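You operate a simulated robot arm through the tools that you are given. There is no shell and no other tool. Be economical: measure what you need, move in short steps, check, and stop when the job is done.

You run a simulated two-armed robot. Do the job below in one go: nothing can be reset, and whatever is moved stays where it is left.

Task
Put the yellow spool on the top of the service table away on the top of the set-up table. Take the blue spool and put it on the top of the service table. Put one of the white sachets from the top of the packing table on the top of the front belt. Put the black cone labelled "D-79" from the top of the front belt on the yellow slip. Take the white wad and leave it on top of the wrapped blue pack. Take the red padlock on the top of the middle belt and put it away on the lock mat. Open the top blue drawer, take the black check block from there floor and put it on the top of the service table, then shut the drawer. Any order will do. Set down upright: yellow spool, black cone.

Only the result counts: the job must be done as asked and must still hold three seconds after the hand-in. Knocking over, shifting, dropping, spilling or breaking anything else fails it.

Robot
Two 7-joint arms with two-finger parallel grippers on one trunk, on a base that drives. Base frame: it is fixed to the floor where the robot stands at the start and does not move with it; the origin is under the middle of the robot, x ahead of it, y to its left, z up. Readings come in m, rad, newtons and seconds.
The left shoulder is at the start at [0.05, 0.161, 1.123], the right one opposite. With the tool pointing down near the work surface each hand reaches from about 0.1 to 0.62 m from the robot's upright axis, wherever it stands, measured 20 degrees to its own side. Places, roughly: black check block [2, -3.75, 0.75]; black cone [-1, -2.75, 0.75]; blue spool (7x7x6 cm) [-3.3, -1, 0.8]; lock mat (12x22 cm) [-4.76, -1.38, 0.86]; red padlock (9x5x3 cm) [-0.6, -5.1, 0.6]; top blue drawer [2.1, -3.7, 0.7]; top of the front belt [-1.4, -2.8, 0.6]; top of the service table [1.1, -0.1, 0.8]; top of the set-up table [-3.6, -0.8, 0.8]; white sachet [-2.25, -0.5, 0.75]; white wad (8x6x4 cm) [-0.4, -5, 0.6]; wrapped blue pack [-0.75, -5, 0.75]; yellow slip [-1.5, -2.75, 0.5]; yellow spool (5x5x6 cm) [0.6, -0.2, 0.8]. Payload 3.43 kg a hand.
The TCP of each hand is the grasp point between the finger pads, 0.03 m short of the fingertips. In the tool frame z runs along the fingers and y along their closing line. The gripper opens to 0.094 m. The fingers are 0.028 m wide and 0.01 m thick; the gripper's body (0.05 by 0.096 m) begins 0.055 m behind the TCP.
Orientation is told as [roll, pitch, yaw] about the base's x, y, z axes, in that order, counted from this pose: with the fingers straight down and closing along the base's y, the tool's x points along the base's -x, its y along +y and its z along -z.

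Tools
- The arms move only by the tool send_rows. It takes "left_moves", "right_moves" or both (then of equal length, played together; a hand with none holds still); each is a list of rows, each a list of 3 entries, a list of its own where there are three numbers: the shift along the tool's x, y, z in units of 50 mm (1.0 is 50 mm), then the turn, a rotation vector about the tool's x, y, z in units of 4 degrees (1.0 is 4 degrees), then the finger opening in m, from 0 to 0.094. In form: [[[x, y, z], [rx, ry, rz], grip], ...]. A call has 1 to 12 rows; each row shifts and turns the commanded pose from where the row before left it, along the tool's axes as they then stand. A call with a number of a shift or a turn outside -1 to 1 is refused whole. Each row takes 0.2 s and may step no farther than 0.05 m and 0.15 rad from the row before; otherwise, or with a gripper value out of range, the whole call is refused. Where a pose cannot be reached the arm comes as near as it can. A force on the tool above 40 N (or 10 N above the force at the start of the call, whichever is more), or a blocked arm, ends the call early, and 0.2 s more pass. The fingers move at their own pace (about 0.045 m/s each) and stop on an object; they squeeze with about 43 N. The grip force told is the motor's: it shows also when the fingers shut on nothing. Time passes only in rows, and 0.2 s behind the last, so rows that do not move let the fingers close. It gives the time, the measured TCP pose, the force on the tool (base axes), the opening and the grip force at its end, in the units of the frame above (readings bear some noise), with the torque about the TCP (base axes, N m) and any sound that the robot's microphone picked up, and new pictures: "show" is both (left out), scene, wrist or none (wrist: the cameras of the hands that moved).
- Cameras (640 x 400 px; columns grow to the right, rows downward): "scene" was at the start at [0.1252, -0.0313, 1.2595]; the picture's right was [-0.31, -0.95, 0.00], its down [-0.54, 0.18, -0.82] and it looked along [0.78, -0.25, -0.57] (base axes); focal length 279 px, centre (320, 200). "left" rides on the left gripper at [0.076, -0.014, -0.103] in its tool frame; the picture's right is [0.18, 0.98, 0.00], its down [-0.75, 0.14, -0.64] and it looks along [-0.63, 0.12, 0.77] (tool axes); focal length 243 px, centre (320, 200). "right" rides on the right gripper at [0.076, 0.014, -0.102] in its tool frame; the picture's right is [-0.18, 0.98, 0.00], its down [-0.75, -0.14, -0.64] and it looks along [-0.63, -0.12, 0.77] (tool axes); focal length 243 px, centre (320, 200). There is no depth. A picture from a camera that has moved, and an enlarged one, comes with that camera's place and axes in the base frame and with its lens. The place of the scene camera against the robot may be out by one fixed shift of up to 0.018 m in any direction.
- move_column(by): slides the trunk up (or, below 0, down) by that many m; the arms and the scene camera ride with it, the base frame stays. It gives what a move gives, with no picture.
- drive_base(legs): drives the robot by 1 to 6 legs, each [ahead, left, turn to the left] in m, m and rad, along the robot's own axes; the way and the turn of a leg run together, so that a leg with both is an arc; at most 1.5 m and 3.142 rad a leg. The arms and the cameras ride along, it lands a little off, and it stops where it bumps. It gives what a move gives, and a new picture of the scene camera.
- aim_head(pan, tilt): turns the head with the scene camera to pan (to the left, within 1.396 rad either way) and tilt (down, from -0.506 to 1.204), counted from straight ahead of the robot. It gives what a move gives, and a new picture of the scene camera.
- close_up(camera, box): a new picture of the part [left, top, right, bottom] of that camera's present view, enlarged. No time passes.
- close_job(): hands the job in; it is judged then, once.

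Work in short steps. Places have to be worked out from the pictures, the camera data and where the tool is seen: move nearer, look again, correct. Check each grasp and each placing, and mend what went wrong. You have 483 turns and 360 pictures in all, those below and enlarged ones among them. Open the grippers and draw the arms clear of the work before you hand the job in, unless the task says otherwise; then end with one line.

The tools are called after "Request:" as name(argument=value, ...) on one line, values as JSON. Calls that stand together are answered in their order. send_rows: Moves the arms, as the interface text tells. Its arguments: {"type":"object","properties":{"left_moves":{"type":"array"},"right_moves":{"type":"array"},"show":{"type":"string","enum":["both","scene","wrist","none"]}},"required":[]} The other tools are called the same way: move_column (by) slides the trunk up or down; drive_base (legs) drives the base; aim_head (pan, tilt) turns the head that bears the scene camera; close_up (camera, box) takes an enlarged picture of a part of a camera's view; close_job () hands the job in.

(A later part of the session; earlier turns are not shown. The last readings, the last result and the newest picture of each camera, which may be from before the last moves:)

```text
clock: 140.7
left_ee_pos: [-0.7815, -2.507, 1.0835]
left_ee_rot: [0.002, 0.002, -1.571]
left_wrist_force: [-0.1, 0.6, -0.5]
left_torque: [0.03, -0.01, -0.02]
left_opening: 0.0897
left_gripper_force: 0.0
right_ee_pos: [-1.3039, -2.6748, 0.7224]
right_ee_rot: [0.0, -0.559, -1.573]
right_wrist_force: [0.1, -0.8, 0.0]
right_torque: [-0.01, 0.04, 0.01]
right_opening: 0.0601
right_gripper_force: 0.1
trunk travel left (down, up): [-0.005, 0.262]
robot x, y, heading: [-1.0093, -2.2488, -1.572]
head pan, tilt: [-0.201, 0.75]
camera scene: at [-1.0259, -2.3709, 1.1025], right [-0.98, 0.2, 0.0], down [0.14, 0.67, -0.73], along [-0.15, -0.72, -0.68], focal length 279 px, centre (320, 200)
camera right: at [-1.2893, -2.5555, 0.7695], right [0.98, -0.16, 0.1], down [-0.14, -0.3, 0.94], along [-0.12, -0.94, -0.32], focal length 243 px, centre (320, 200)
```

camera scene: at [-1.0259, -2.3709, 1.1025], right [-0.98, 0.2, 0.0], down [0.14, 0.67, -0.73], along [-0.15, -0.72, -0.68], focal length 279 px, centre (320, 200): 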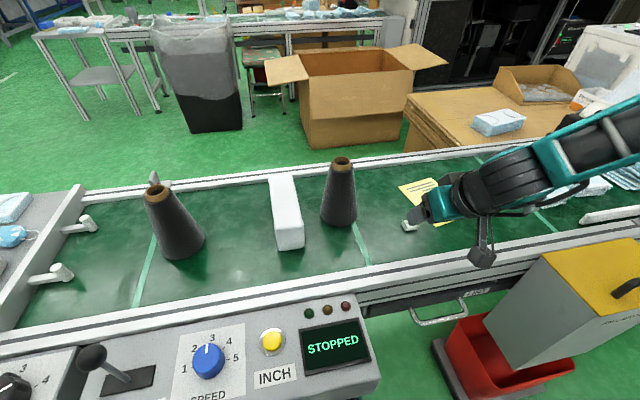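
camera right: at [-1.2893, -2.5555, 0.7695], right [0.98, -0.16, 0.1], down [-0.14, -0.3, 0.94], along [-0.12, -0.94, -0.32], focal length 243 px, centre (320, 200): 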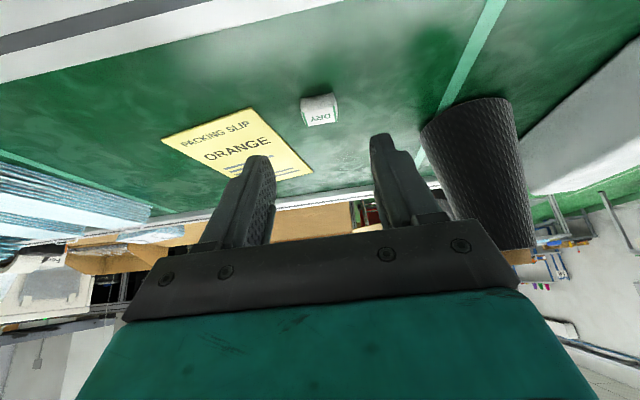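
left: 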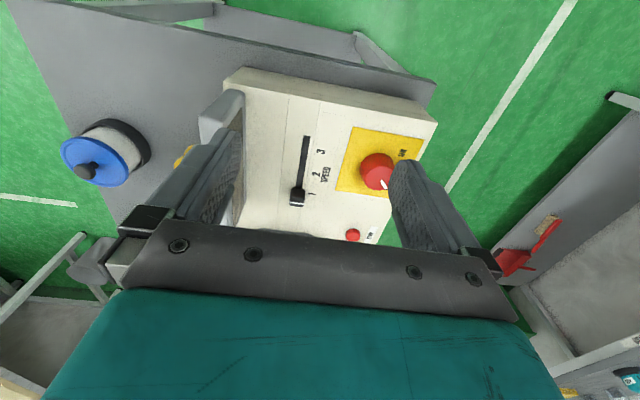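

The sachet lies on the belt. Before handling a cone I need its label, so I'll raise the right hand and zoom in on the cones.

Request:
send_rows(right_moves=[[[-0.5, 0, -0.85], [0, 0, 0], 0.09], [[-0.5, 0, -0.85], [0, 0, 0], 0.09], [[-0.5, 0, -0.85], [0, 0, 0], 0.09], [[-0.5, 0, -0.85], [0, 0, 0], 0.09], [[-0.5, 0, -0.85], [0, 0, 0], 0.09]], show="wrist")

Request:
close_up(camera="scene", box=[120, 140, 380, 270])

```text
clock: 141.9
left_ee_pos: [-0.7813, -2.5055, 1.0826]
left_ee_rot: [0.002, 0.0, -1.568]
left_wrist_force: [0.0, 0.6, -0.5]
left_torque: [0.0, 0.0, 0.02]
left_opening: 0.0898
left_gripper_force: 0.1
right_ee_pos: [-1.3036, -2.6728, 0.964]
right_ee_rot: [0.0, -0.559, -1.575]
right_wrist_force: [0.1, 0.1, 0.4]
right_torque: [-0.02, -0.01, -0.06]
right_opening: 0.09
right_gripper_force: 0.0
trunk travel left (down, up): [-0.005, 0.262]
robot x, y, heading: [-1.0153, -2.246, -1.573]
head pan, tilt: [-0.201, 0.75]
camera right: at [-1.2884, -2.5526, 1.0115], right [0.98, -0.16, 0.1], down [-0.14, -0.3, 0.94], along [-0.12, -0.94, -0.32], focal length 243 px, centre (320, 200)
```

right: 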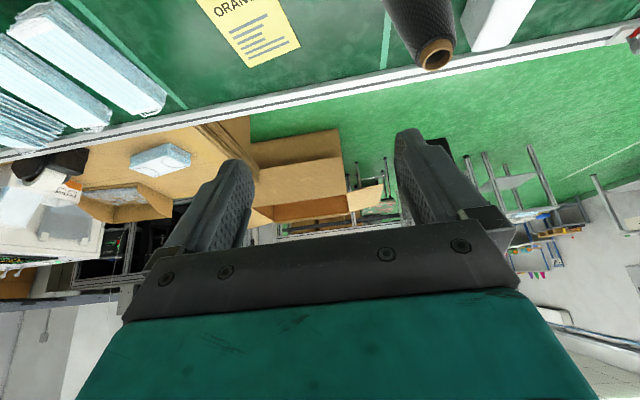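

```text
2.46 times, centred on (250, 205) of scene
camera zoom: at [-1.0258, -2.371, 1.1025], right [-0.98, 0.2, 0.0], down [0.14, 0.67, -0.73], along [-0.15, -0.72, -0.68], focal length 687 px, centre (492, 188)
```

zoom: 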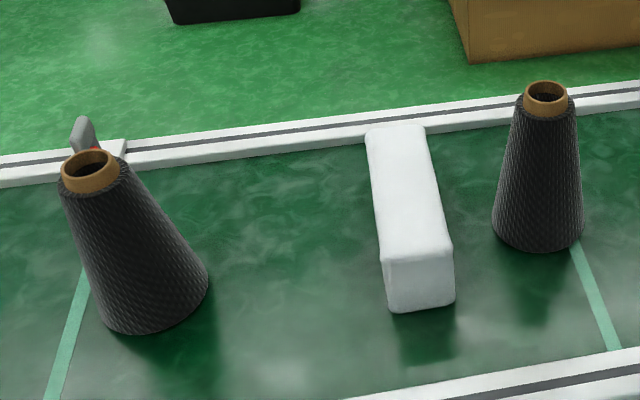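

The labels must face the other way. I'll back out, drive round the end of the belt by the east corridor, and look from the far side.

Request:
drive_base(legs=[[-0.4, 0, 0], [0, 1.4, 0], [1.3, 0, 0]])

Request:
aim_head(pan=-1.2, tilt=0.4)

```text
clock: 163.1
left_ee_pos: [0.5521, -3.4611, 1.0849]
left_ee_rot: [0.004, 0.002, -1.664]
left_wrist_force: [-0.1, 0.0, 0.5]
left_torque: [-0.01, -0.03, -0.01]
left_opening: 0.09
left_gripper_force: 0.1
right_ee_pos: [0.0178, -3.5793, 0.9637]
right_ee_rot: [0.0, -0.559, -1.666]
right_wrist_force: [-0.1, -0.3, 0.0]
right_torque: [0.01, 0.03, -0.03]
right_opening: 0.0901
right_gripper_force: 0.0
trunk travel left (down, up): [-0.005, 0.262]
robot x, y, heading: [0.346, -3.179, -1.668]
head pan, tilt: [-0.201, 0.75]
camera scene: at [0.3221, -3.3041, 1.1025], right [-0.96, 0.29, 0.0], down [0.2, 0.65, -0.73], along [-0.21, -0.7, -0.68], focal length 279 px, centre (320, 200)
```

scene: 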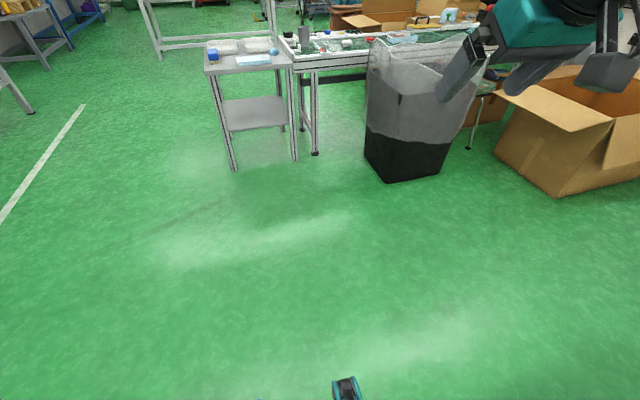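

```text
clock: 164.4
left_ee_pos: [0.5512, -3.4621, 1.0832]
left_ee_rot: [0.001, 0.002, -1.662]
left_wrist_force: [-0.5, 0.2, 0.3]
left_torque: [0.02, 0.02, -0.03]
left_opening: 0.0899
left_gripper_force: 0.0
right_ee_pos: [0.0167, -3.5791, 0.9636]
right_ee_rot: [0.0, -0.559, -1.668]
right_wrist_force: [0.0, 0.5, 0.2]
right_torque: [0.02, 0.0, 0.0]
right_opening: 0.09
right_gripper_force: 0.1
trunk travel left (down, up): [-0.005, 0.262]
robot x, y, heading: [0.3501, -3.1803, -1.669]
head pan, tilt: [-1.201, 0.4]
camera scene: at [0.257, -3.2501, 1.1336], right [-0.27, 0.96, 0.0], down [0.37, 0.11, -0.92], along [-0.89, -0.25, -0.39], focal length 279 px, centre (320, 200)
```

scene: 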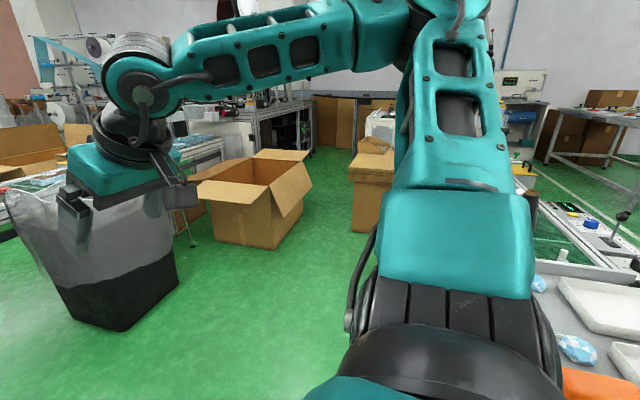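

My arm blocks the view. I'll turn to face west so the cones' far side comes into the open view.

Request:
drive_base(legs=[[0.15, 0.1, 0], [0, 0, -1.47]])

Request:
aim_head(pan=-0.25, tilt=0.25)

```text
clock: 169.6
left_ee_pos: [0.1634, -3.5589, 1.0819]
left_ee_rot: [0.003, 0.002, 3.107]
left_wrist_force: [-0.2, 0.3, -0.6]
left_torque: [0.0, -0.01, 0.0]
left_opening: 0.0899
left_gripper_force: 0.1
right_ee_pos: [0.0158, -3.0309, 0.9633]
right_ee_rot: [0.001, -0.559, 3.101]
right_wrist_force: [-0.4, -0.4, -0.5]
right_torque: [-0.01, 0.0, 0.0]
right_opening: 0.09
right_gripper_force: 0.0
trunk travel left (down, up): [-0.005, 0.262]
robot x, y, heading: [0.4324, -3.3361, 3.11]
head pan, tilt: [-1.201, 0.4]
camera scene: at [0.3633, -3.2545, 1.1336], right [0.94, 0.33, 0.0], down [0.13, -0.37, -0.92], along [-0.3, 0.87, -0.39], focal length 279 px, centre (320, 200)
```

scene: 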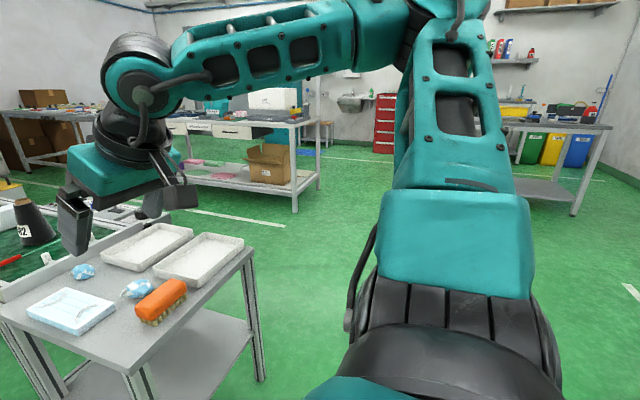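

```text
clock: 170.8
left_ee_pos: [0.1638, -3.5598, 1.0832]
left_ee_rot: [0.002, 0.002, 3.107]
left_wrist_force: [0.6, -0.1, 0.6]
left_torque: [0.03, 0.01, -0.01]
left_opening: 0.09
left_gripper_force: 0.0
right_ee_pos: [0.0155, -3.0322, 0.9643]
right_ee_rot: [-0.001, -0.558, 3.103]
right_wrist_force: [-0.1, -0.5, -0.4]
right_torque: [0.02, 0.02, 0.01]
right_opening: 0.0899
right_gripper_force: 0.1
trunk travel left (down, up): [-0.005, 0.262]
robot x, y, heading: [0.4326, -3.3387, 3.102]
head pan, tilt: [-0.25, 0.25]
camera scene: at [0.3041, -3.3157, 1.1476], right [0.28, 0.96, 0.0], down [0.24, -0.07, -0.97], along [-0.93, 0.27, -0.25], focal length 279 px, centre (320, 200)
```

scene: 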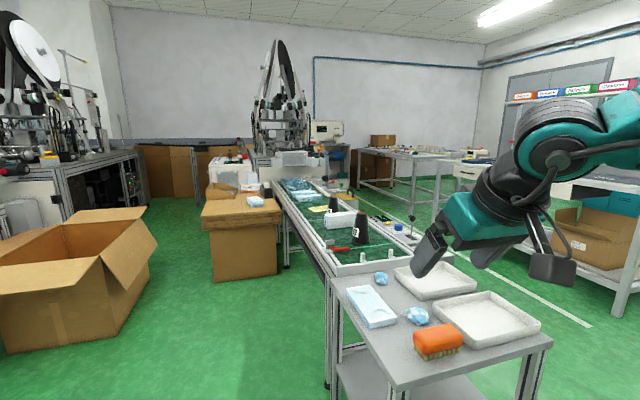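

Request:
close_up(camera="scene", box=[310, 185, 390, 255])

```text
5.71 times, centred on (350, 220) of scene
camera zoom: at [0.3041, -3.3157, 1.1476], right [0.28, 0.96, 0.0], down [0.24, -0.07, -0.97], along [-0.93, 0.27, -0.25], focal length 1595 px, centre (149, 86)
```

zoom: 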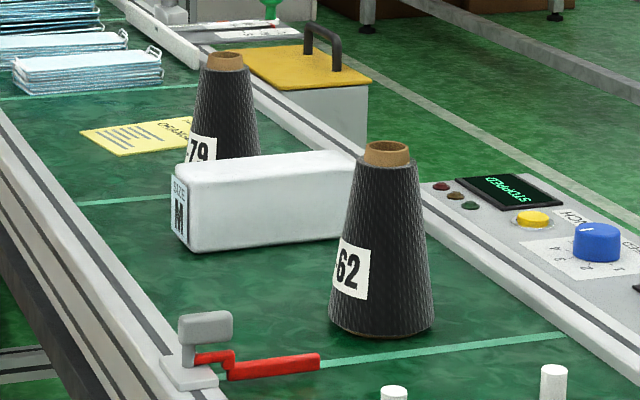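

Cone 2, at x≈-1.16, ends in "79" and the other ends in "62", so cone 2 is the one to move later. Next I'll inspect the middle belt to the south.

Request:
drive_base(legs=[[0, 0, 1.61], [0.55, -0.25, 0]])

Request:
aim_head(pan=-0.35, tilt=0.5)

```text
clock: 178.1
left_ee_pos: [0.3994, -4.1454, 1.0836]
left_ee_rot: [0.002, 0.002, -1.577]
left_wrist_force: [0.7, 0.2, -0.4]
left_torque: [0.03, -0.03, -0.05]
left_opening: 0.0898
left_gripper_force: 0.0
right_ee_pos: [-0.1222, -4.3084, 0.9632]
right_ee_rot: [0.0, -0.559, -1.581]
right_wrist_force: [0.2, -0.5, 0.2]
right_torque: [0.01, -0.01, 0.0]
right_opening: 0.0897
right_gripper_force: 0.1
trunk travel left (down, up): [-0.005, 0.262]
robot x, y, heading: [0.1745, -3.8846, -1.579]
head pan, tilt: [-0.25, 0.25]
camera scene: at [0.1514, -4.0177, 1.1476], right [-0.97, 0.25, 0.0], down [0.06, 0.24, -0.97], along [-0.25, -0.94, -0.25], focal length 279 px, centre (320, 200)
```

scene: 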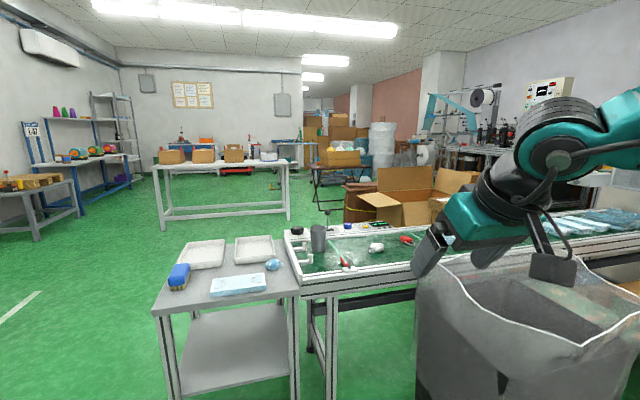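

```text
clock: 178.9
left_ee_pos: [0.4011, -4.1464, 1.0829]
left_ee_rot: [0.002, 0.001, -1.577]
left_wrist_force: [0.1, 0.1, 1.4]
left_torque: [-0.05, 0.01, -0.06]
left_opening: 0.09
left_gripper_force: 0.0
right_ee_pos: [-0.1208, -4.3093, 0.9634]
right_ee_rot: [0.0, -0.56, -1.582]
right_wrist_force: [0.1, -0.4, -0.1]
right_torque: [0.02, -0.01, -0.02]
right_opening: 0.0902
right_gripper_force: 0.1
trunk travel left (down, up): [-0.005, 0.262]
robot x, y, heading: [0.1726, -3.8841, -1.581]
head pan, tilt: [-0.351, 0.499]
camera scene: at [0.1433, -4.0125, 1.1245], right [-0.94, 0.35, 0.0], down [0.17, 0.45, -0.88], along [-0.31, -0.82, -0.48], focal length 279 px, centre (320, 200)
```

scene: 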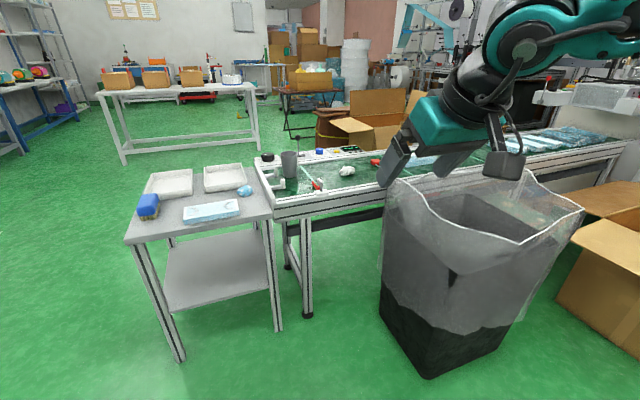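

I'll zoom in on the middle belt's near end.

Request:
close_up(camera="scene", box=[240, 130, 480, 230])

```text
2.67 times, centred on (360, 180) of scene
camera zoom: at [0.1433, -4.0125, 1.1245], right [-0.94, 0.35, 0.0], down [0.17, 0.45, -0.88], along [-0.31, -0.82, -0.48], focal length 744 px, centre (213, 253)
```

zoom: 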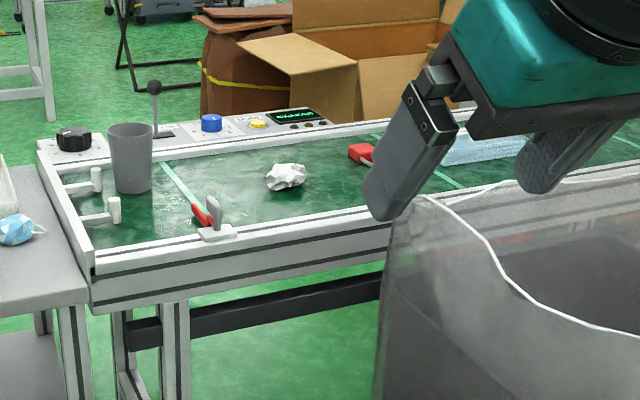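

The wad is at about (-0.38, -5.04) and the padlock at (-0.57, -5.10). A bagged bin occupies x -0.46…-0.85 in front of the belt, and a stand leg is near x=0.03, so I'll come in at x≈-0.1 between them.

Request:
drive_base(legs=[[0, -0.27, 0.01], [0.4, 0, 0]])

Request:
aim_head(pan=-0.4, tilt=0.9)

```text
clock: 183.9
left_ee_pos: [0.1382, -4.5434, 1.0816]
left_ee_rot: [0.002, 0.0, -1.559]
left_wrist_force: [-0.5, 0.4, -0.2]
left_torque: [0.0, 0.0, 0.01]
left_opening: 0.0902
left_gripper_force: 0.0
right_ee_pos: [-0.3821, -4.7136, 0.965]
right_ee_rot: [-0.001, -0.558, -1.566]
right_wrist_force: [0.1, 0.6, 0.0]
right_torque: [-0.01, 0.01, -0.01]
right_opening: 0.0901
right_gripper_force: 0.0
trunk travel left (down, up): [-0.005, 0.262]
robot x, y, heading: [-0.0949, -4.2819, -1.557]
head pan, tilt: [-0.351, 0.499]
camera scene: at [-0.1213, -4.4142, 1.1245], right [-0.94, 0.34, 0.0], down [0.16, 0.45, -0.88], along [-0.29, -0.83, -0.48], focal length 279 px, centre (320, 200)
```

scene: 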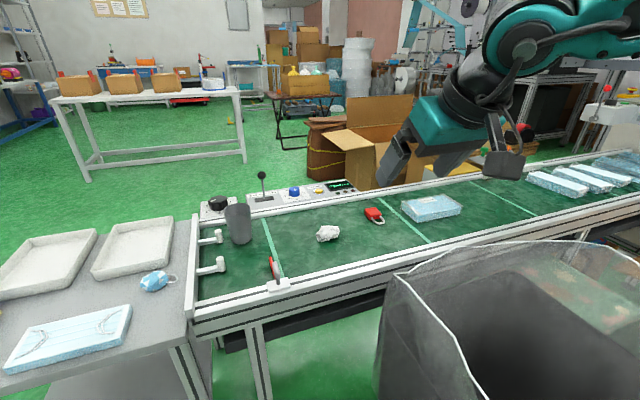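

```text
clock: 184.8
left_ee_pos: [0.1379, -4.5433, 1.0842]
left_ee_rot: [0.001, 0.001, -1.559]
left_wrist_force: [-0.4, 1.1, -0.1]
left_torque: [0.05, -0.01, -0.02]
left_opening: 0.09
left_gripper_force: 0.1
right_ee_pos: [-0.3823, -4.7139, 0.9652]
right_ee_rot: [0.0, -0.559, -1.567]
right_wrist_force: [0.3, -0.4, -0.3]
right_torque: [0.0, -0.04, -0.04]
right_opening: 0.0899
right_gripper_force: 0.1
trunk travel left (down, up): [-0.005, 0.262]
robot x, y, heading: [-0.09, -4.2839, -1.564]
head pan, tilt: [-0.4, 0.901]
camera scene: at [-0.1195, -4.3982, 1.0907], right [-0.92, 0.38, 0.0], down [0.3, 0.72, -0.62], along [-0.24, -0.57, -0.78], focal length 279 px, centre (320, 200)
```

scene: 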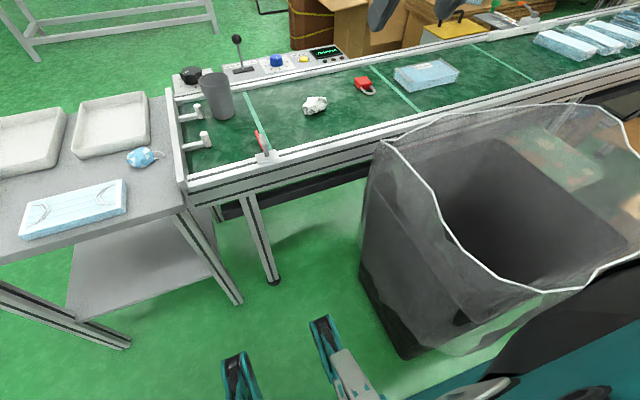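

The forks are clear of the stand leg and the bin. I'll go forward 0.16 m more.

Request:
drive_base(legs=[[0.16, 0, 0]])

```text
clock: 186.2
left_ee_pos: [0.1388, -4.6993, 1.0831]
left_ee_rot: [0.002, 0.004, -1.563]
left_wrist_force: [-0.7, 0.3, -0.4]
left_torque: [0.0, -0.04, 0.01]
left_opening: 0.0902
left_gripper_force: 0.1
right_ee_pos: [-0.3804, -4.8705, 0.9647]
right_ee_rot: [0.001, -0.559, -1.568]
right_wrist_force: [0.7, 0.2, -0.2]
right_torque: [-0.02, -0.01, 0.05]
right_opening: 0.0901
right_gripper_force: 0.0
trunk travel left (down, up): [-0.005, 0.262]
robot x, y, heading: [-0.0933, -4.4409, -1.563]
head pan, tilt: [-0.4, 0.901]
camera scene: at [-0.1185, -4.5545, 1.0906], right [-0.92, 0.38, 0.0], down [0.3, 0.72, -0.62], along [-0.24, -0.57, -0.78], focal length 279 px, centre (320, 200)
```

scene: 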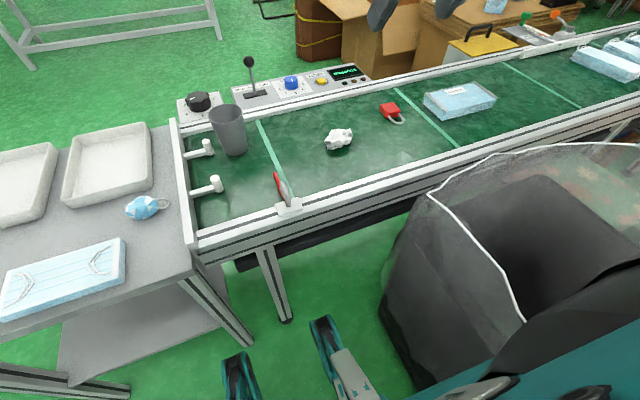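

The wad is at (-0.378, -5.044, top ≈0.645). I'll bring the right hand over it to a hover.

Request:
send_rows(right_moves=[[[-0.1, 0, 0.78], [0, 0, 0], 0.085], [[-0.1, 0, 0.78], [0, 0, 0], 0.085], [[-0.1, 0, 0.78], [0, 0, 0], 0.085], [[-0.28, 0, 0.78], [0, -0.5, 0], 0.085], [[-0.28, 0, 0.78], [0, -0.5, 0], 0.085]])

Request:
close_up(camera="scene", box=[260, 70, 500, 200])

```text
clock: 187.4
left_ee_pos: [0.1382, -4.7004, 1.0826]
left_ee_rot: [0.001, 0.002, -1.563]
left_wrist_force: [0.2, -0.9, -0.1]
left_torque: [-0.03, -0.04, 0.0]
left_opening: 0.0901
left_gripper_force: 0.2
right_ee_pos: [-0.3775, -5.0124, 0.8256]
right_ee_rot: [-0.001, -0.627, -1.568]
right_wrist_force: [1.0, 0.0, 0.7]
right_torque: [0.0, 0.0, -0.01]
right_opening: 0.0851
right_gripper_force: 0.0
trunk travel left (down, up): [-0.005, 0.262]
robot x, y, heading: [-0.0909, -4.4391, -1.564]
head pan, tilt: [-0.4, 0.901]
camera scene: at [-0.1185, -4.5545, 1.0906], right [-0.92, 0.38, 0.0], down [0.3, 0.72, -0.62], along [-0.24, -0.57, -0.78], focal length 279 px, centre (320, 200)
camera right: at [-0.3632, -4.8896, 0.8631], right [0.98, -0.14, 0.11], down [-0.14, -0.23, 0.96], along [-0.11, -0.96, -0.25], focal length 243 px, centre (320, 200)
```

scene: 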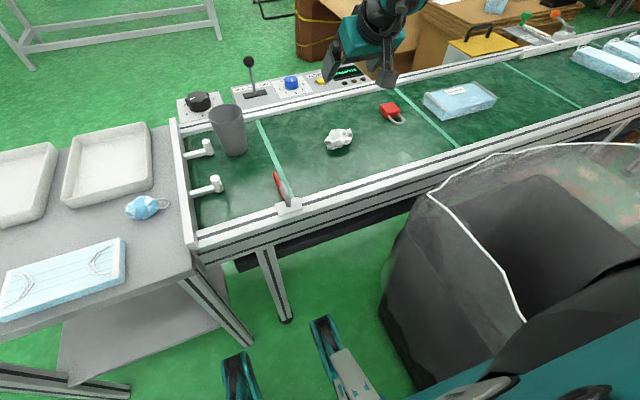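
right: 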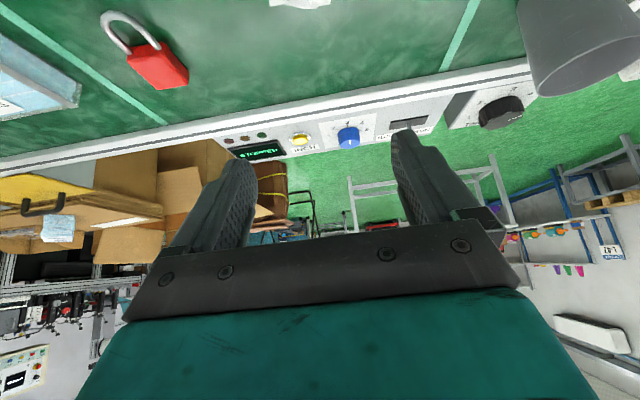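

```text
2.67 times, centred on (380, 135) of scene
camera zoom: at [-0.1185, -4.5545, 1.0906], right [-0.92, 0.38, 0.0], down [0.3, 0.72, -0.62], along [-0.24, -0.57, -0.78], focal length 744 px, centre (160, 373)
```

zoom: 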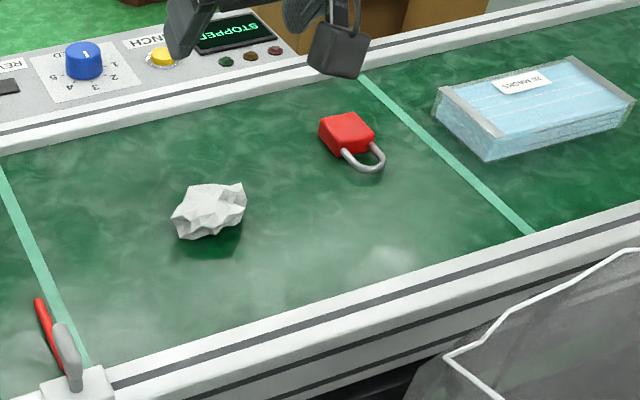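

The reach is fine here. The wad is about 7 cm wide along x, so I'll go partway down with the fingers fully open and check.

Request:
send_rows(right_moves=[[[0.4, 0, 0.72], [0, 0, 0], 0.094], [[0.4, 0, 0.72], [0, 0, 0], 0.094]], show="wrist")

```text
clock: 188.0
left_ee_pos: [0.1393, -4.6991, 1.0829]
left_ee_rot: [0.002, 0.002, -1.561]
left_wrist_force: [-0.4, -0.7, -0.4]
left_torque: [-0.01, 0.03, 0.02]
left_opening: 0.09
left_gripper_force: 0.1
right_ee_pos: [-0.3777, -5.0231, 0.7433]
right_ee_rot: [0.001, -0.63, -1.567]
right_wrist_force: [-0.1, 0.7, -0.6]
right_torque: [-0.01, 0.0, 0.0]
right_opening: 0.0944
right_gripper_force: 0.0
trunk travel left (down, up): [-0.005, 0.262]
robot x, y, heading: [-0.0935, -4.439, -1.561]
head pan, tilt: [-0.4, 0.901]
camera right: at [-0.3637, -4.8998, 0.7819], right [0.98, -0.14, 0.11], down [-0.14, -0.23, 0.96], along [-0.11, -0.96, -0.25], focal length 243 px, centre (320, 200)
```

right: 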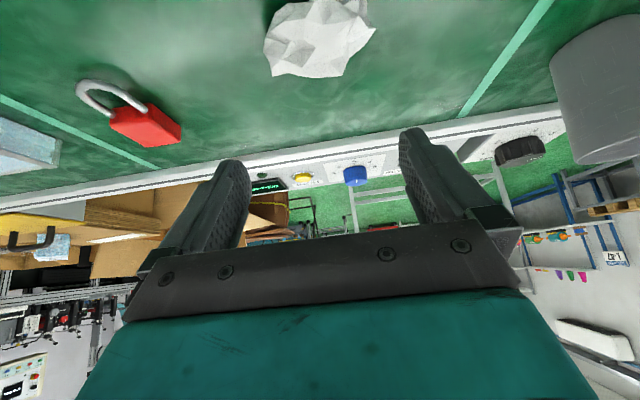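

The wad is centred near (-0.368, -5.024). I'll go down to grasp height.

Request:
send_rows(right_moves=[[[0.55, 0.1, 0.62], [0, 0, 0], 0.094], [[0.5, 0.1, 0.56], [0, 0, 0], 0.094]], show="wrist")

```text
clock: 188.6
left_ee_pos: [0.1388, -4.6995, 1.0836]
left_ee_rot: [0.001, 0.003, -1.562]
left_wrist_force: [0.1, -0.2, 0.3]
left_torque: [0.0, -0.03, -0.02]
left_opening: 0.09
left_gripper_force: 0.2
right_ee_pos: [-0.3733, -5.0009, 0.6802]
right_ee_rot: [0.002, -0.627, -1.566]
right_wrist_force: [-0.1, -0.5, -0.8]
right_torque: [0.03, -0.01, -0.02]
right_opening: 0.0938
right_gripper_force: 0.1
right hand out of reach, approached as far as the arm can: row 2
trunk travel left (down, up): [-0.005, 0.262]
robot x, y, heading: [-0.0946, -4.4404, -1.563]
head pan, tilt: [-0.4, 0.901]
camera right: at [-0.3595, -4.8787, 0.7178], right [0.98, -0.14, 0.11], down [-0.14, -0.23, 0.96], along [-0.11, -0.96, -0.25], focal length 243 px, centre (320, 200)
```

right: 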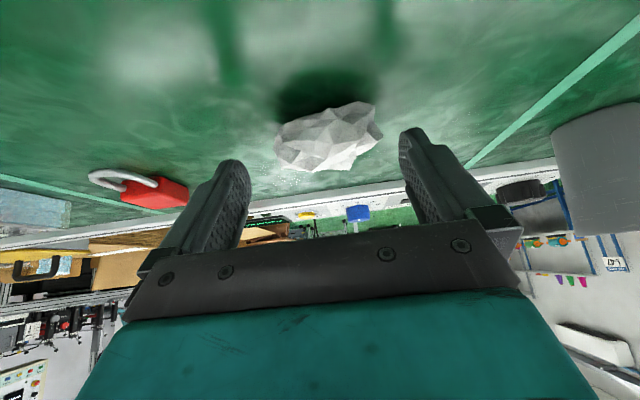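

I'm 2 cm short of depth. I'll try a bit more forward tilt, then lower.

Request:
send_rows(right_moves=[[[0, 0, 0], [0, -1, 0], 0.094], [[0, 0, 0], [0, -1, 0], 0.094], [[0, 0, 0], [0, -1, 0], 0.094], [[0.3, 0.05, 0.2], [0, 0, 0], 0.094]], show="wrist")

```text
clock: 189.6
left_ee_pos: [0.1396, -4.7002, 1.0832]
left_ee_rot: [0.0, 0.002, -1.563]
left_wrist_force: [-0.1, -1.3, 0.3]
left_torque: [0.03, 0.01, -0.02]
left_opening: 0.0899
left_gripper_force: 0.0
right_ee_pos: [-0.3722, -5.0012, 0.7043]
right_ee_rot: [-0.003, -0.833, -1.568]
right_wrist_force: [-0.1, -0.4, 0.3]
right_torque: [0.02, -0.04, 0.01]
right_opening: 0.094
right_gripper_force: 0.0
right hand out of reach, approached as far as the arm can: row 2, 3, 4
trunk travel left (down, up): [-0.005, 0.262]
robot x, y, heading: [-0.0905, -4.441, -1.562]
head pan, tilt: [-0.4, 0.901]
camera right: at [-0.3581, -4.8721, 0.7173], right [0.98, -0.12, 0.14], down [-0.14, -0.03, 0.99], along [-0.12, -0.99, -0.05], focal length 243 px, centre (320, 200)
```

right: 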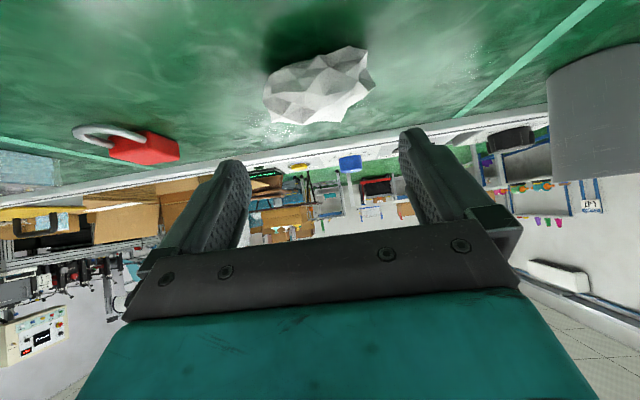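

The wrist height is the limit, so I need less tilt rather than more. I'll raise a little, untilt to about 0.3, and see how far forward I can reach.

Request:
send_rows(right_moves=[[[-0.4, 0, -0.4], [0, 1, 0], 0.094], [[0, 0, 0], [0, 1, 0], 0.094], [[0, 0, 0], [0, 1, 0], 0.094], [[0, 0, 0], [0, 1, 0], 0.094], [[0, 0, 0], [0, 1, 0], 0.094], [[0, 0, 0], [0, 1, 0], 0.094], [[0, 0, 0], [0, 1, 0], 0.094], [[0, 0, 0], [0, 1, 0], 0.094]], show="wrist")

```text
clock: 191.4
left_ee_pos: [0.1385, -4.6999, 1.0836]
left_ee_rot: [0.002, 0.002, -1.562]
left_wrist_force: [-0.2, -0.5, 0.1]
left_torque: [0.05, 0.0, 0.02]
left_opening: 0.09
left_gripper_force: 0.1
right_ee_pos: [-0.3732, -4.9989, 0.7317]
right_ee_rot: [0.002, -0.279, -1.566]
right_wrist_force: [0.1, 0.9, 0.0]
right_torque: [0.01, -0.01, 0.01]
right_opening: 0.094
right_gripper_force: 0.2
trunk travel left (down, up): [-0.005, 0.262]
robot x, y, heading: [-0.0909, -4.4427, -1.56]
head pan, tilt: [-0.4, 0.901]
camera right: at [-0.3587, -4.8965, 0.8112], right [0.98, -0.17, 0.05], down [-0.14, -0.55, 0.82], along [-0.11, -0.82, -0.56], focal length 243 px, centre (320, 200)
```

right: 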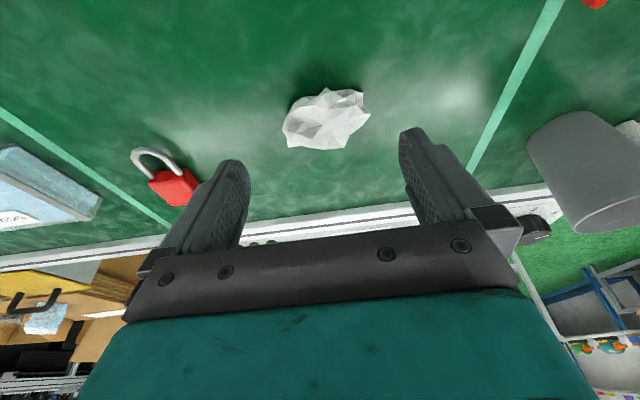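

The wad is at (-0.367, -5.023). I'll go down now with the smaller tilt.

Request:
send_rows(right_moves=[[[0.06, 0.05, 0.784], [0, 0, 0], 0.094], [[0.06, 0.05, 0.74], [0, 0, 0], 0.094]], show="wrist")

```text
clock: 192.0
left_ee_pos: [0.1377, -4.6988, 1.0843]
left_ee_rot: [0.002, 0.002, -1.561]
left_wrist_force: [0.7, -0.2, -0.6]
left_torque: [0.01, -0.02, -0.02]
left_opening: 0.0901
left_gripper_force: 0.0
right_ee_pos: [-0.3814, -4.9886, 0.6852]
right_ee_rot: [0.0, -0.28, -1.568]
right_wrist_force: [-1.0, 0.4, 0.4]
right_torque: [0.02, -0.03, 0.0]
right_opening: 0.0943
right_gripper_force: 0.1
right hand out of reach, approached as far as the arm can: row 1, 2
trunk travel left (down, up): [-0.005, 0.262]
robot x, y, heading: [-0.0916, -4.443, -1.563]
head pan, tilt: [-0.4, 0.901]
camera right: at [-0.3665, -4.8855, 0.7625], right [0.98, -0.17, 0.05], down [-0.14, -0.55, 0.83], along [-0.11, -0.82, -0.56], focal length 243 px, centre (320, 200)
```

right: 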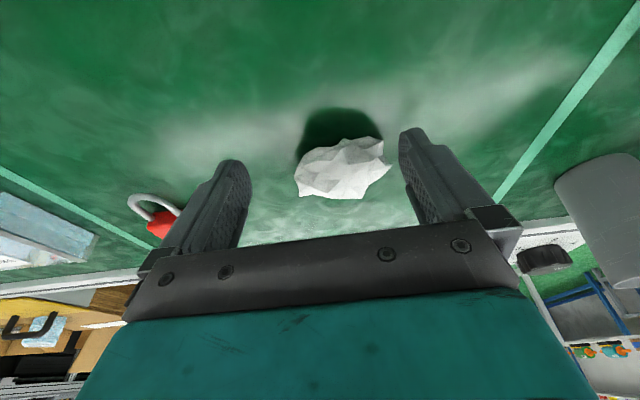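

The limit eases when the hand is further out to the side. I'll raise a bit, shift the base 10 cm left, and move the hand back out over the wad.

Request:
send_rows(right_moves=[[[-0.28, -0.1, -0.9], [0, 0, 0], 0.094], [[0, -1, 0], [0, 0, 0], 0.094], [[0, -1, 0], [0, 0, 0], 0.094]], show="none")

Request:
drive_base(legs=[[0, 0.12, 0]])

Request:
move_column(by=-0.005)

Request:
send_rows(right_moves=[[[-0.5, 0, 0], [0, 0, 0], 0.094]], show="wrist")

```text
clock: 192.8
left_ee_pos: [0.1395, -4.6992, 1.0836]
left_ee_rot: [0.002, 0.002, -1.561]
left_wrist_force: [-0.8, 0.1, -0.2]
left_torque: [0.01, 0.0, 0.03]
left_opening: 0.0902
left_gripper_force: 0.0
right_ee_pos: [-0.4876, -4.9916, 0.7312]
right_ee_rot: [0.001, -0.282, -1.566]
right_wrist_force: [-0.8, 0.2, 0.4]
right_torque: [0.01, 0.02, -0.03]
right_opening: 0.0943
right_gripper_force: 0.0
trunk travel left (down, up): [-0.005, 0.262]
robot x, y, heading: [-0.0956, -4.4404, -1.564]
head pan, tilt: [-0.4, 0.901]
```

```text
clock: 194.5
left_ee_pos: [0.258, -4.7, 1.0842]
left_ee_rot: [0.001, 0.003, -1.565]
left_wrist_force: [-0.2, -0.4, 0.5]
left_torque: [-0.01, 0.02, 0.03]
left_opening: 0.0902
left_gripper_force: 0.0
right_ee_pos: [-0.3702, -4.9885, 0.7306]
right_ee_rot: [0.001, -0.278, -1.571]
right_wrist_force: [-0.1, -0.8, 0.6]
right_torque: [0.02, 0.03, 0.01]
right_opening: 0.0938
right_gripper_force: 0.1
trunk travel left (down, up): [-0.005, 0.262]
robot x, y, heading: [0.0285, -4.44, -1.562]
head pan, tilt: [-0.4, 0.901]
camera scene: at [0.0005, -4.5536, 1.0906], right [-0.92, 0.39, 0.0], down [0.3, 0.72, -0.62], along [-0.24, -0.57, -0.78], focal length 279 px, centre (320, 200)
```

scene: 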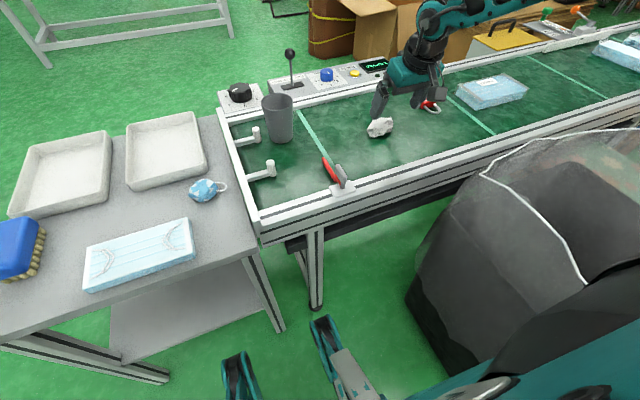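

```text
clock: 195.1
left_ee_pos: [0.2574, -4.7, 1.0786]
left_ee_rot: [0.002, 0.002, -1.568]
left_wrist_force: [-0.7, -0.1, 0.5]
left_torque: [0.02, 0.0, -0.01]
left_opening: 0.0899
left_gripper_force: 0.0
right_ee_pos: [-0.3702, -4.9883, 0.7254]
right_ee_rot: [0.0, -0.28, -1.568]
right_wrist_force: [0.5, 0.1, -0.2]
right_torque: [0.0, 0.0, 0.0]
right_opening: 0.0939
right_gripper_force: 0.0
trunk travel left (down, up): [0.0, 0.267]
robot x, y, heading: [0.0245, -4.4416, -1.569]
head pan, tilt: [-0.4, 0.901]
```

```text
clock: 195.5
left_ee_pos: [0.2582, -4.6999, 1.079]
left_ee_rot: [0.001, 0.001, -1.566]
left_wrist_force: [-0.8, 0.2, -0.2]
left_torque: [-0.02, -0.02, -0.03]
left_opening: 0.09
left_gripper_force: 0.0
right_ee_pos: [-0.37, -5.013, 0.7334]
right_ee_rot: [0.0, -0.28, -1.569]
right_wrist_force: [-0.8, 0.2, 0.2]
right_torque: [0.03, -0.01, -0.01]
right_opening: 0.094
right_gripper_force: 0.2
trunk travel left (down, up): [0.0, 0.267]
robot x, y, heading: [0.029, -4.4401, -1.568]
head pan, tilt: [-0.4, 0.901]
camera right: at [-0.3559, -4.9111, 0.8106], right [0.98, -0.18, 0.05], down [-0.14, -0.55, 0.82], along [-0.12, -0.82, -0.56], focal length 243 px, centre (320, 200)
```

right: 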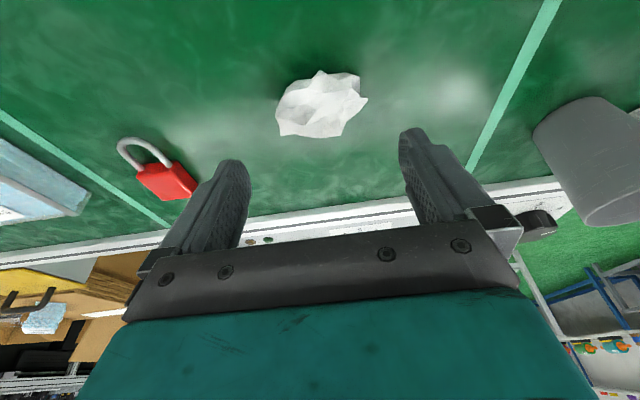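

I'll go straight down over the wad.

Request:
send_rows(right_moves=[[[0.2, 0.03, 0.73], [0, 0, 0], 0.094], [[0.2, 0.03, 0.73], [0, 0, 0], 0.094]], show="wrist")

```text
clock: 196.1
left_ee_pos: [0.2559, -4.7012, 1.0775]
left_ee_rot: [0.001, 0.003, -1.566]
left_wrist_force: [0.5, 0.0, -0.1]
left_torque: [-0.01, 0.0, 0.02]
left_opening: 0.09
left_gripper_force: 0.1
right_ee_pos: [-0.365, -4.998, 0.6714]
right_ee_rot: [-0.001, -0.282, -1.571]
right_wrist_force: [0.1, -0.5, 0.0]
right_torque: [-0.02, -0.03, -0.02]
right_opening: 0.0939
right_gripper_force: 0.1
right hand out of reach, approached as far as the arm can: row 2
trunk travel left (down, up): [0.0, 0.267]
robot x, y, heading: [0.0243, -4.4406, -1.566]
head pan, tilt: [-0.4, 0.901]
camera right: at [-0.3487, -4.895, 0.7501], right [0.98, -0.18, 0.05], down [-0.14, -0.55, 0.83], along [-0.12, -0.82, -0.56], focal length 243 px, centre (320, 200)
```

right: 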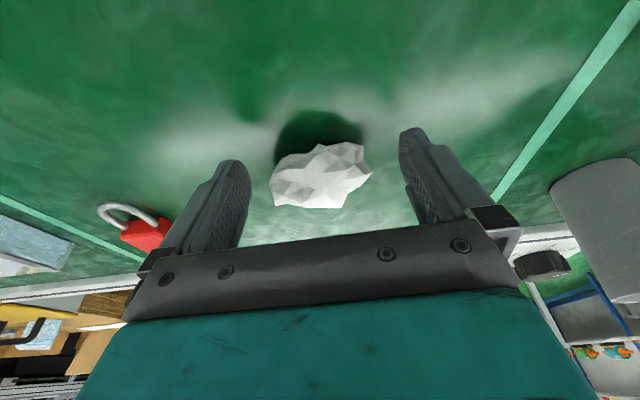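

I'm a couple of centimetres short of the wad's centre. I'll nudge the base 2.5 cm forward; the forks still have room before the leg.

Request:
drive_base(legs=[[0.025, 0, 0]])

Request:
send_rows(right_moves=[[[0.05, 0, 0.18], [0, 0, 0], 0.094]], show="wrist")

```text
clock: 196.9
left_ee_pos: [0.2581, -4.7239, 1.0781]
left_ee_rot: [0.003, 0.001, -1.566]
left_wrist_force: [-0.8, 0.4, -0.7]
left_torque: [-0.02, 0.0, -0.03]
left_opening: 0.09
left_gripper_force: 0.0
right_ee_pos: [-0.3636, -5.0228, 0.6729]
right_ee_rot: [-0.003, -0.283, -1.571]
right_wrist_force: [-0.5, 0.2, -0.4]
right_torque: [-0.01, -0.01, -0.03]
right_opening: 0.0939
right_gripper_force: 0.0
trunk travel left (down, up): [0.0, 0.267]
robot x, y, heading: [0.0268, -4.4658, -1.571]
head pan, tilt: [-0.4, 0.901]
camera scene: at [0.0003, -4.5782, 1.0856], right [-0.92, 0.39, 0.0], down [0.3, 0.72, -0.62], along [-0.24, -0.57, -0.78], focal length 279 px, centre (320, 200)
```

scene: 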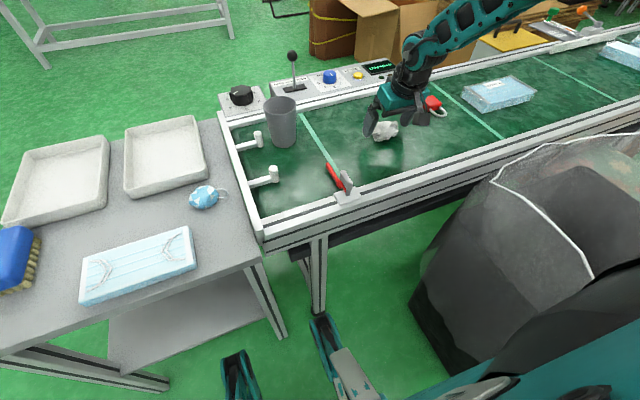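

```text
clock: 197.3
left_ee_pos: [0.2567, -4.7239, 1.0787]
left_ee_rot: [0.002, 0.002, -1.565]
left_wrist_force: [-0.4, -0.3, 0.2]
left_torque: [0.0, 0.01, 0.03]
left_opening: 0.0898
left_gripper_force: 0.0
right_ee_pos: [-0.3613, -5.0179, 0.6673]
right_ee_rot: [-0.004, -0.282, -1.572]
right_wrist_force: [0.0, 1.0, -0.6]
right_torque: [-0.02, 0.02, -0.01]
right_opening: 0.094
right_gripper_force: 0.0
right hand out of reach, approached as far as the arm can: row 1
trunk travel left (down, up): [0.0, 0.267]
robot x, y, heading: [0.0248, -4.466, -1.563]
head pan, tilt: [-0.4, 0.901]
camera right: at [-0.3472, -4.9152, 0.7448], right [0.98, -0.18, 0.05], down [-0.14, -0.54, 0.83], along [-0.12, -0.82, -0.56], focal length 243 px, centre (320, 200)
```

right: 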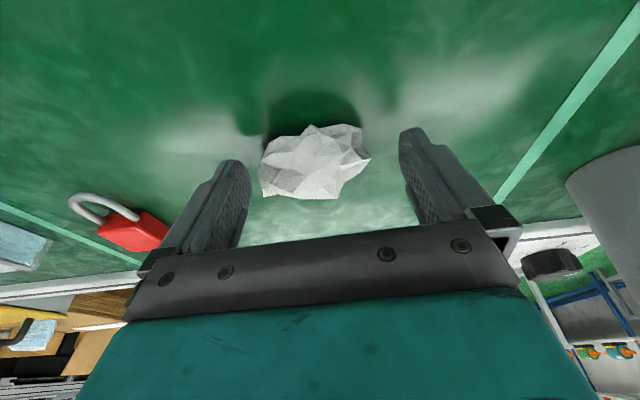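

The tips now straddle the upper half of the wad. I'll close.

Request:
send_rows(right_moves=[[[0, 0, 0], [0, 0, 0], 0.03], [[0, 0, 0], [0, 0, 0], 0.03], [[0, 0, 0], [0, 0, 0], 0.03], [[0, 0, 0], [0, 0, 0], 0.03]], show="wrist")

```text
clock: 198.3
left_ee_pos: [0.2568, -4.724, 1.0786]
left_ee_rot: [0.001, 0.001, -1.566]
left_wrist_force: [-0.1, -0.2, -1.1]
left_torque: [-0.01, 0.03, 0.02]
left_opening: 0.0901
left_gripper_force: 0.0
right_ee_pos: [-0.3621, -5.0172, 0.6658]
right_ee_rot: [-0.002, -0.284, -1.573]
right_wrist_force: [-0.3, -0.3, 0.4]
right_torque: [0.02, 0.0, -0.01]
right_opening: 0.0693
right_gripper_force: 42.8
trunk travel left (down, up): [0.0, 0.267]
robot x, y, heading: [0.0263, -4.4674, -1.565]
head pan, tilt: [-0.4, 0.901]
camera right: at [-0.3472, -4.9151, 0.7447], right [0.98, -0.18, 0.05], down [-0.14, -0.54, 0.83], along [-0.12, -0.82, -0.56], focal length 243 px, centre (320, 200)
```

right: 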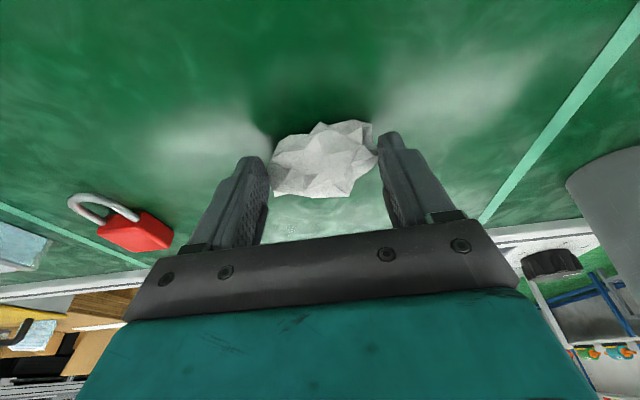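

The wad is gripped at 0.069. I'll lift it straight up 12 cm.

Request:
send_rows(right_moves=[[[-0.22, -0.1, -0.77], [0, 0, 0], 0.03], [[-0.22, -0.3, -0.77], [0, 0, 0], 0.03], [[-0.22, -0.3, -0.77], [0, 0, 0], 0.03]], show="wrist")

Request:
drive_base(legs=[[-0.03, 0, 0], [0, -0.17, 0]])

```text
clock: 199.1
left_ee_pos: [0.2579, -4.7236, 1.0779]
left_ee_rot: [0.003, 0.002, -1.566]
left_wrist_force: [0.6, 0.6, -0.6]
left_torque: [0.01, 0.02, 0.01]
left_opening: 0.09
left_gripper_force: 0.0
right_ee_pos: [-0.3958, -5.0139, 0.7867]
right_ee_rot: [0.0, -0.281, -1.571]
right_wrist_force: [-0.2, 0.7, -0.4]
right_torque: [-0.03, 0.01, 0.03]
right_opening: 0.0686
right_gripper_force: 43.2
trunk travel left (down, up): [0.0, 0.267]
robot x, y, heading: [0.0274, -4.4659, -1.563]
head pan, tilt: [-0.4, 0.901]
camera right: at [-0.382, -4.9112, 0.8646], right [0.98, -0.18, 0.05], down [-0.14, -0.55, 0.83], along [-0.12, -0.82, -0.56], focal length 243 px, centre (320, 200)
```

right: 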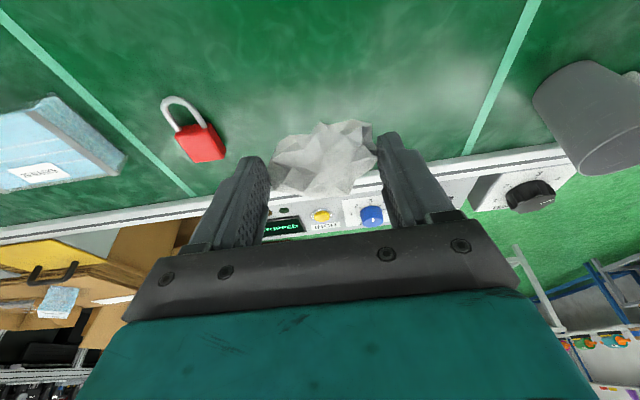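

```text
clock: 201.2
left_ee_pos: [0.1323, -4.6933, 1.0778]
left_ee_rot: [0.0, 0.0, -1.567]
left_wrist_force: [0.8, 0.0, -0.2]
left_torque: [0.02, 0.02, 0.0]
left_opening: 0.0901
left_gripper_force: 0.0
right_ee_pos: [-0.5211, -4.9819, 0.7869]
right_ee_rot: [0.0, -0.281, -1.571]
right_wrist_force: [-0.3, -0.6, 0.4]
right_torque: [-0.01, -0.02, -0.02]
right_opening: 0.0681
right_gripper_force: 42.5
trunk travel left (down, up): [0.0, 0.267]
robot x, y, heading: [-0.0942, -4.4329, -1.571]
head pan, tilt: [-0.4, 0.901]
stopped in leg 2: the robot was blocked; the commanded pose is now the measured one
camera scene: at [-0.1237, -4.5467, 1.0856], right [-0.92, 0.39, 0.0], down [0.3, 0.72, -0.62], along [-0.24, -0.57, -0.78], focal length 279 px, centre (320, 200)
```

scene: 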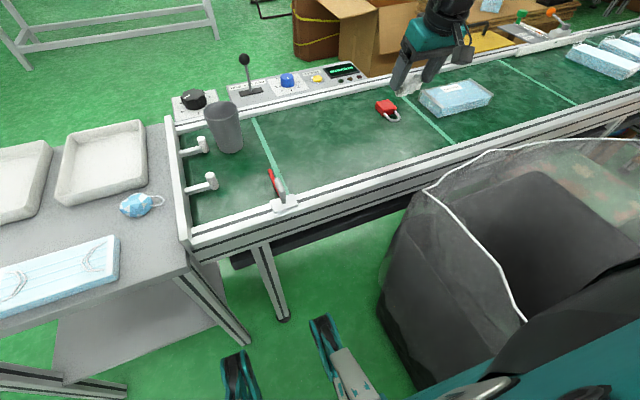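

The base touched the bin at x≈-0.09, so that is the westward limit; I'll back off 1 cm. I'll also turn the hand to point along the diagonal towards the pack to gain reach.

Request:
drive_base(legs=[[0.0, 0.012, 0]])

Request:
send_rows(right_moves=[[[0, 0, 0], [0.277, 0, 0.95], 0.03], [[0, 0, 0], [0.277, 0, 0.95], 0.03], [[0, 0, 0], [0.277, 0, 0.95], 0.03], [[0, 0, 0], [0.277, 0, 0.95], 0.03], [[0, 0, 0], [0.277, 0, 0.95], 0.03], [[0, 0, 0], [0.277, 0, 0.95], 0.03], [[0, 0, 0], [0.277, 0, 0.95], 0.03], [[0, 0, 0], [0.277, 0, 0.95], 0.03], [[0, 0, 0], [0.277, 0, 0.95], 0.03]], show="wrist")

```text
clock: 202.0
left_ee_pos: [0.144, -4.692, 1.0784]
left_ee_rot: [-0.001, 0.002, -1.566]
left_wrist_force: [0.1, 0.1, -0.1]
left_torque: [0.03, 0.01, 0.03]
left_opening: 0.0898
left_gripper_force: 0.1
right_ee_pos: [-0.5087, -4.9823, 0.7874]
right_ee_rot: [0.0, -0.28, -1.572]
right_wrist_force: [-0.4, -0.4, 0.2]
right_torque: [0.0, 0.0, 0.01]
right_opening: 0.0677
right_gripper_force: 43.1
trunk travel left (down, up): [0.0, 0.267]
robot x, y, heading: [-0.0839, -4.4314, -1.569]
head pan, tilt: [-0.4, 0.901]
camera scene: at [-0.1118, -4.5467, 1.0856], right [-0.92, 0.39, 0.0], down [0.3, 0.72, -0.62], along [-0.24, -0.57, -0.78], focal length 279 px, centre (320, 200)
```

scene: 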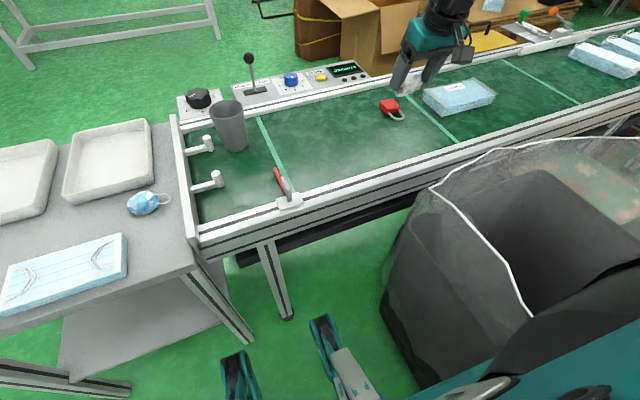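

```text
clock: 204.0
left_ee_pos: [0.1455, -4.6924, 1.0797]
left_ee_rot: [0.0, 0.001, -1.567]
left_wrist_force: [-0.1, 0.4, -0.5]
left_torque: [0.0, -0.03, 0.01]
left_opening: 0.0897
left_gripper_force: 0.1
right_ee_pos: [-0.5089, -4.9808, 0.7845]
right_ee_rot: [-0.004, -0.283, -2.194]
right_wrist_force: [-0.1, -0.7, -0.9]
right_torque: [-0.01, 0.0, -0.03]
right_opening: 0.0671
right_gripper_force: 42.6
trunk travel left (down, up): [0.0, 0.267]
robot x, y, heading: [-0.0817, -4.4353, -1.569]
head pan, tilt: [-0.4, 0.901]
camera right: at [-0.4379, -4.9065, 0.8645], right [0.69, -0.72, 0.05], down [-0.43, -0.36, 0.83], along [-0.58, -0.6, -0.56], focal length 243 px, centre (320, 200)
```

right: 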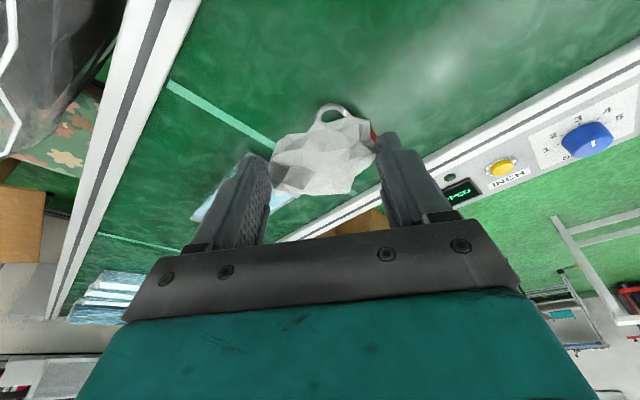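

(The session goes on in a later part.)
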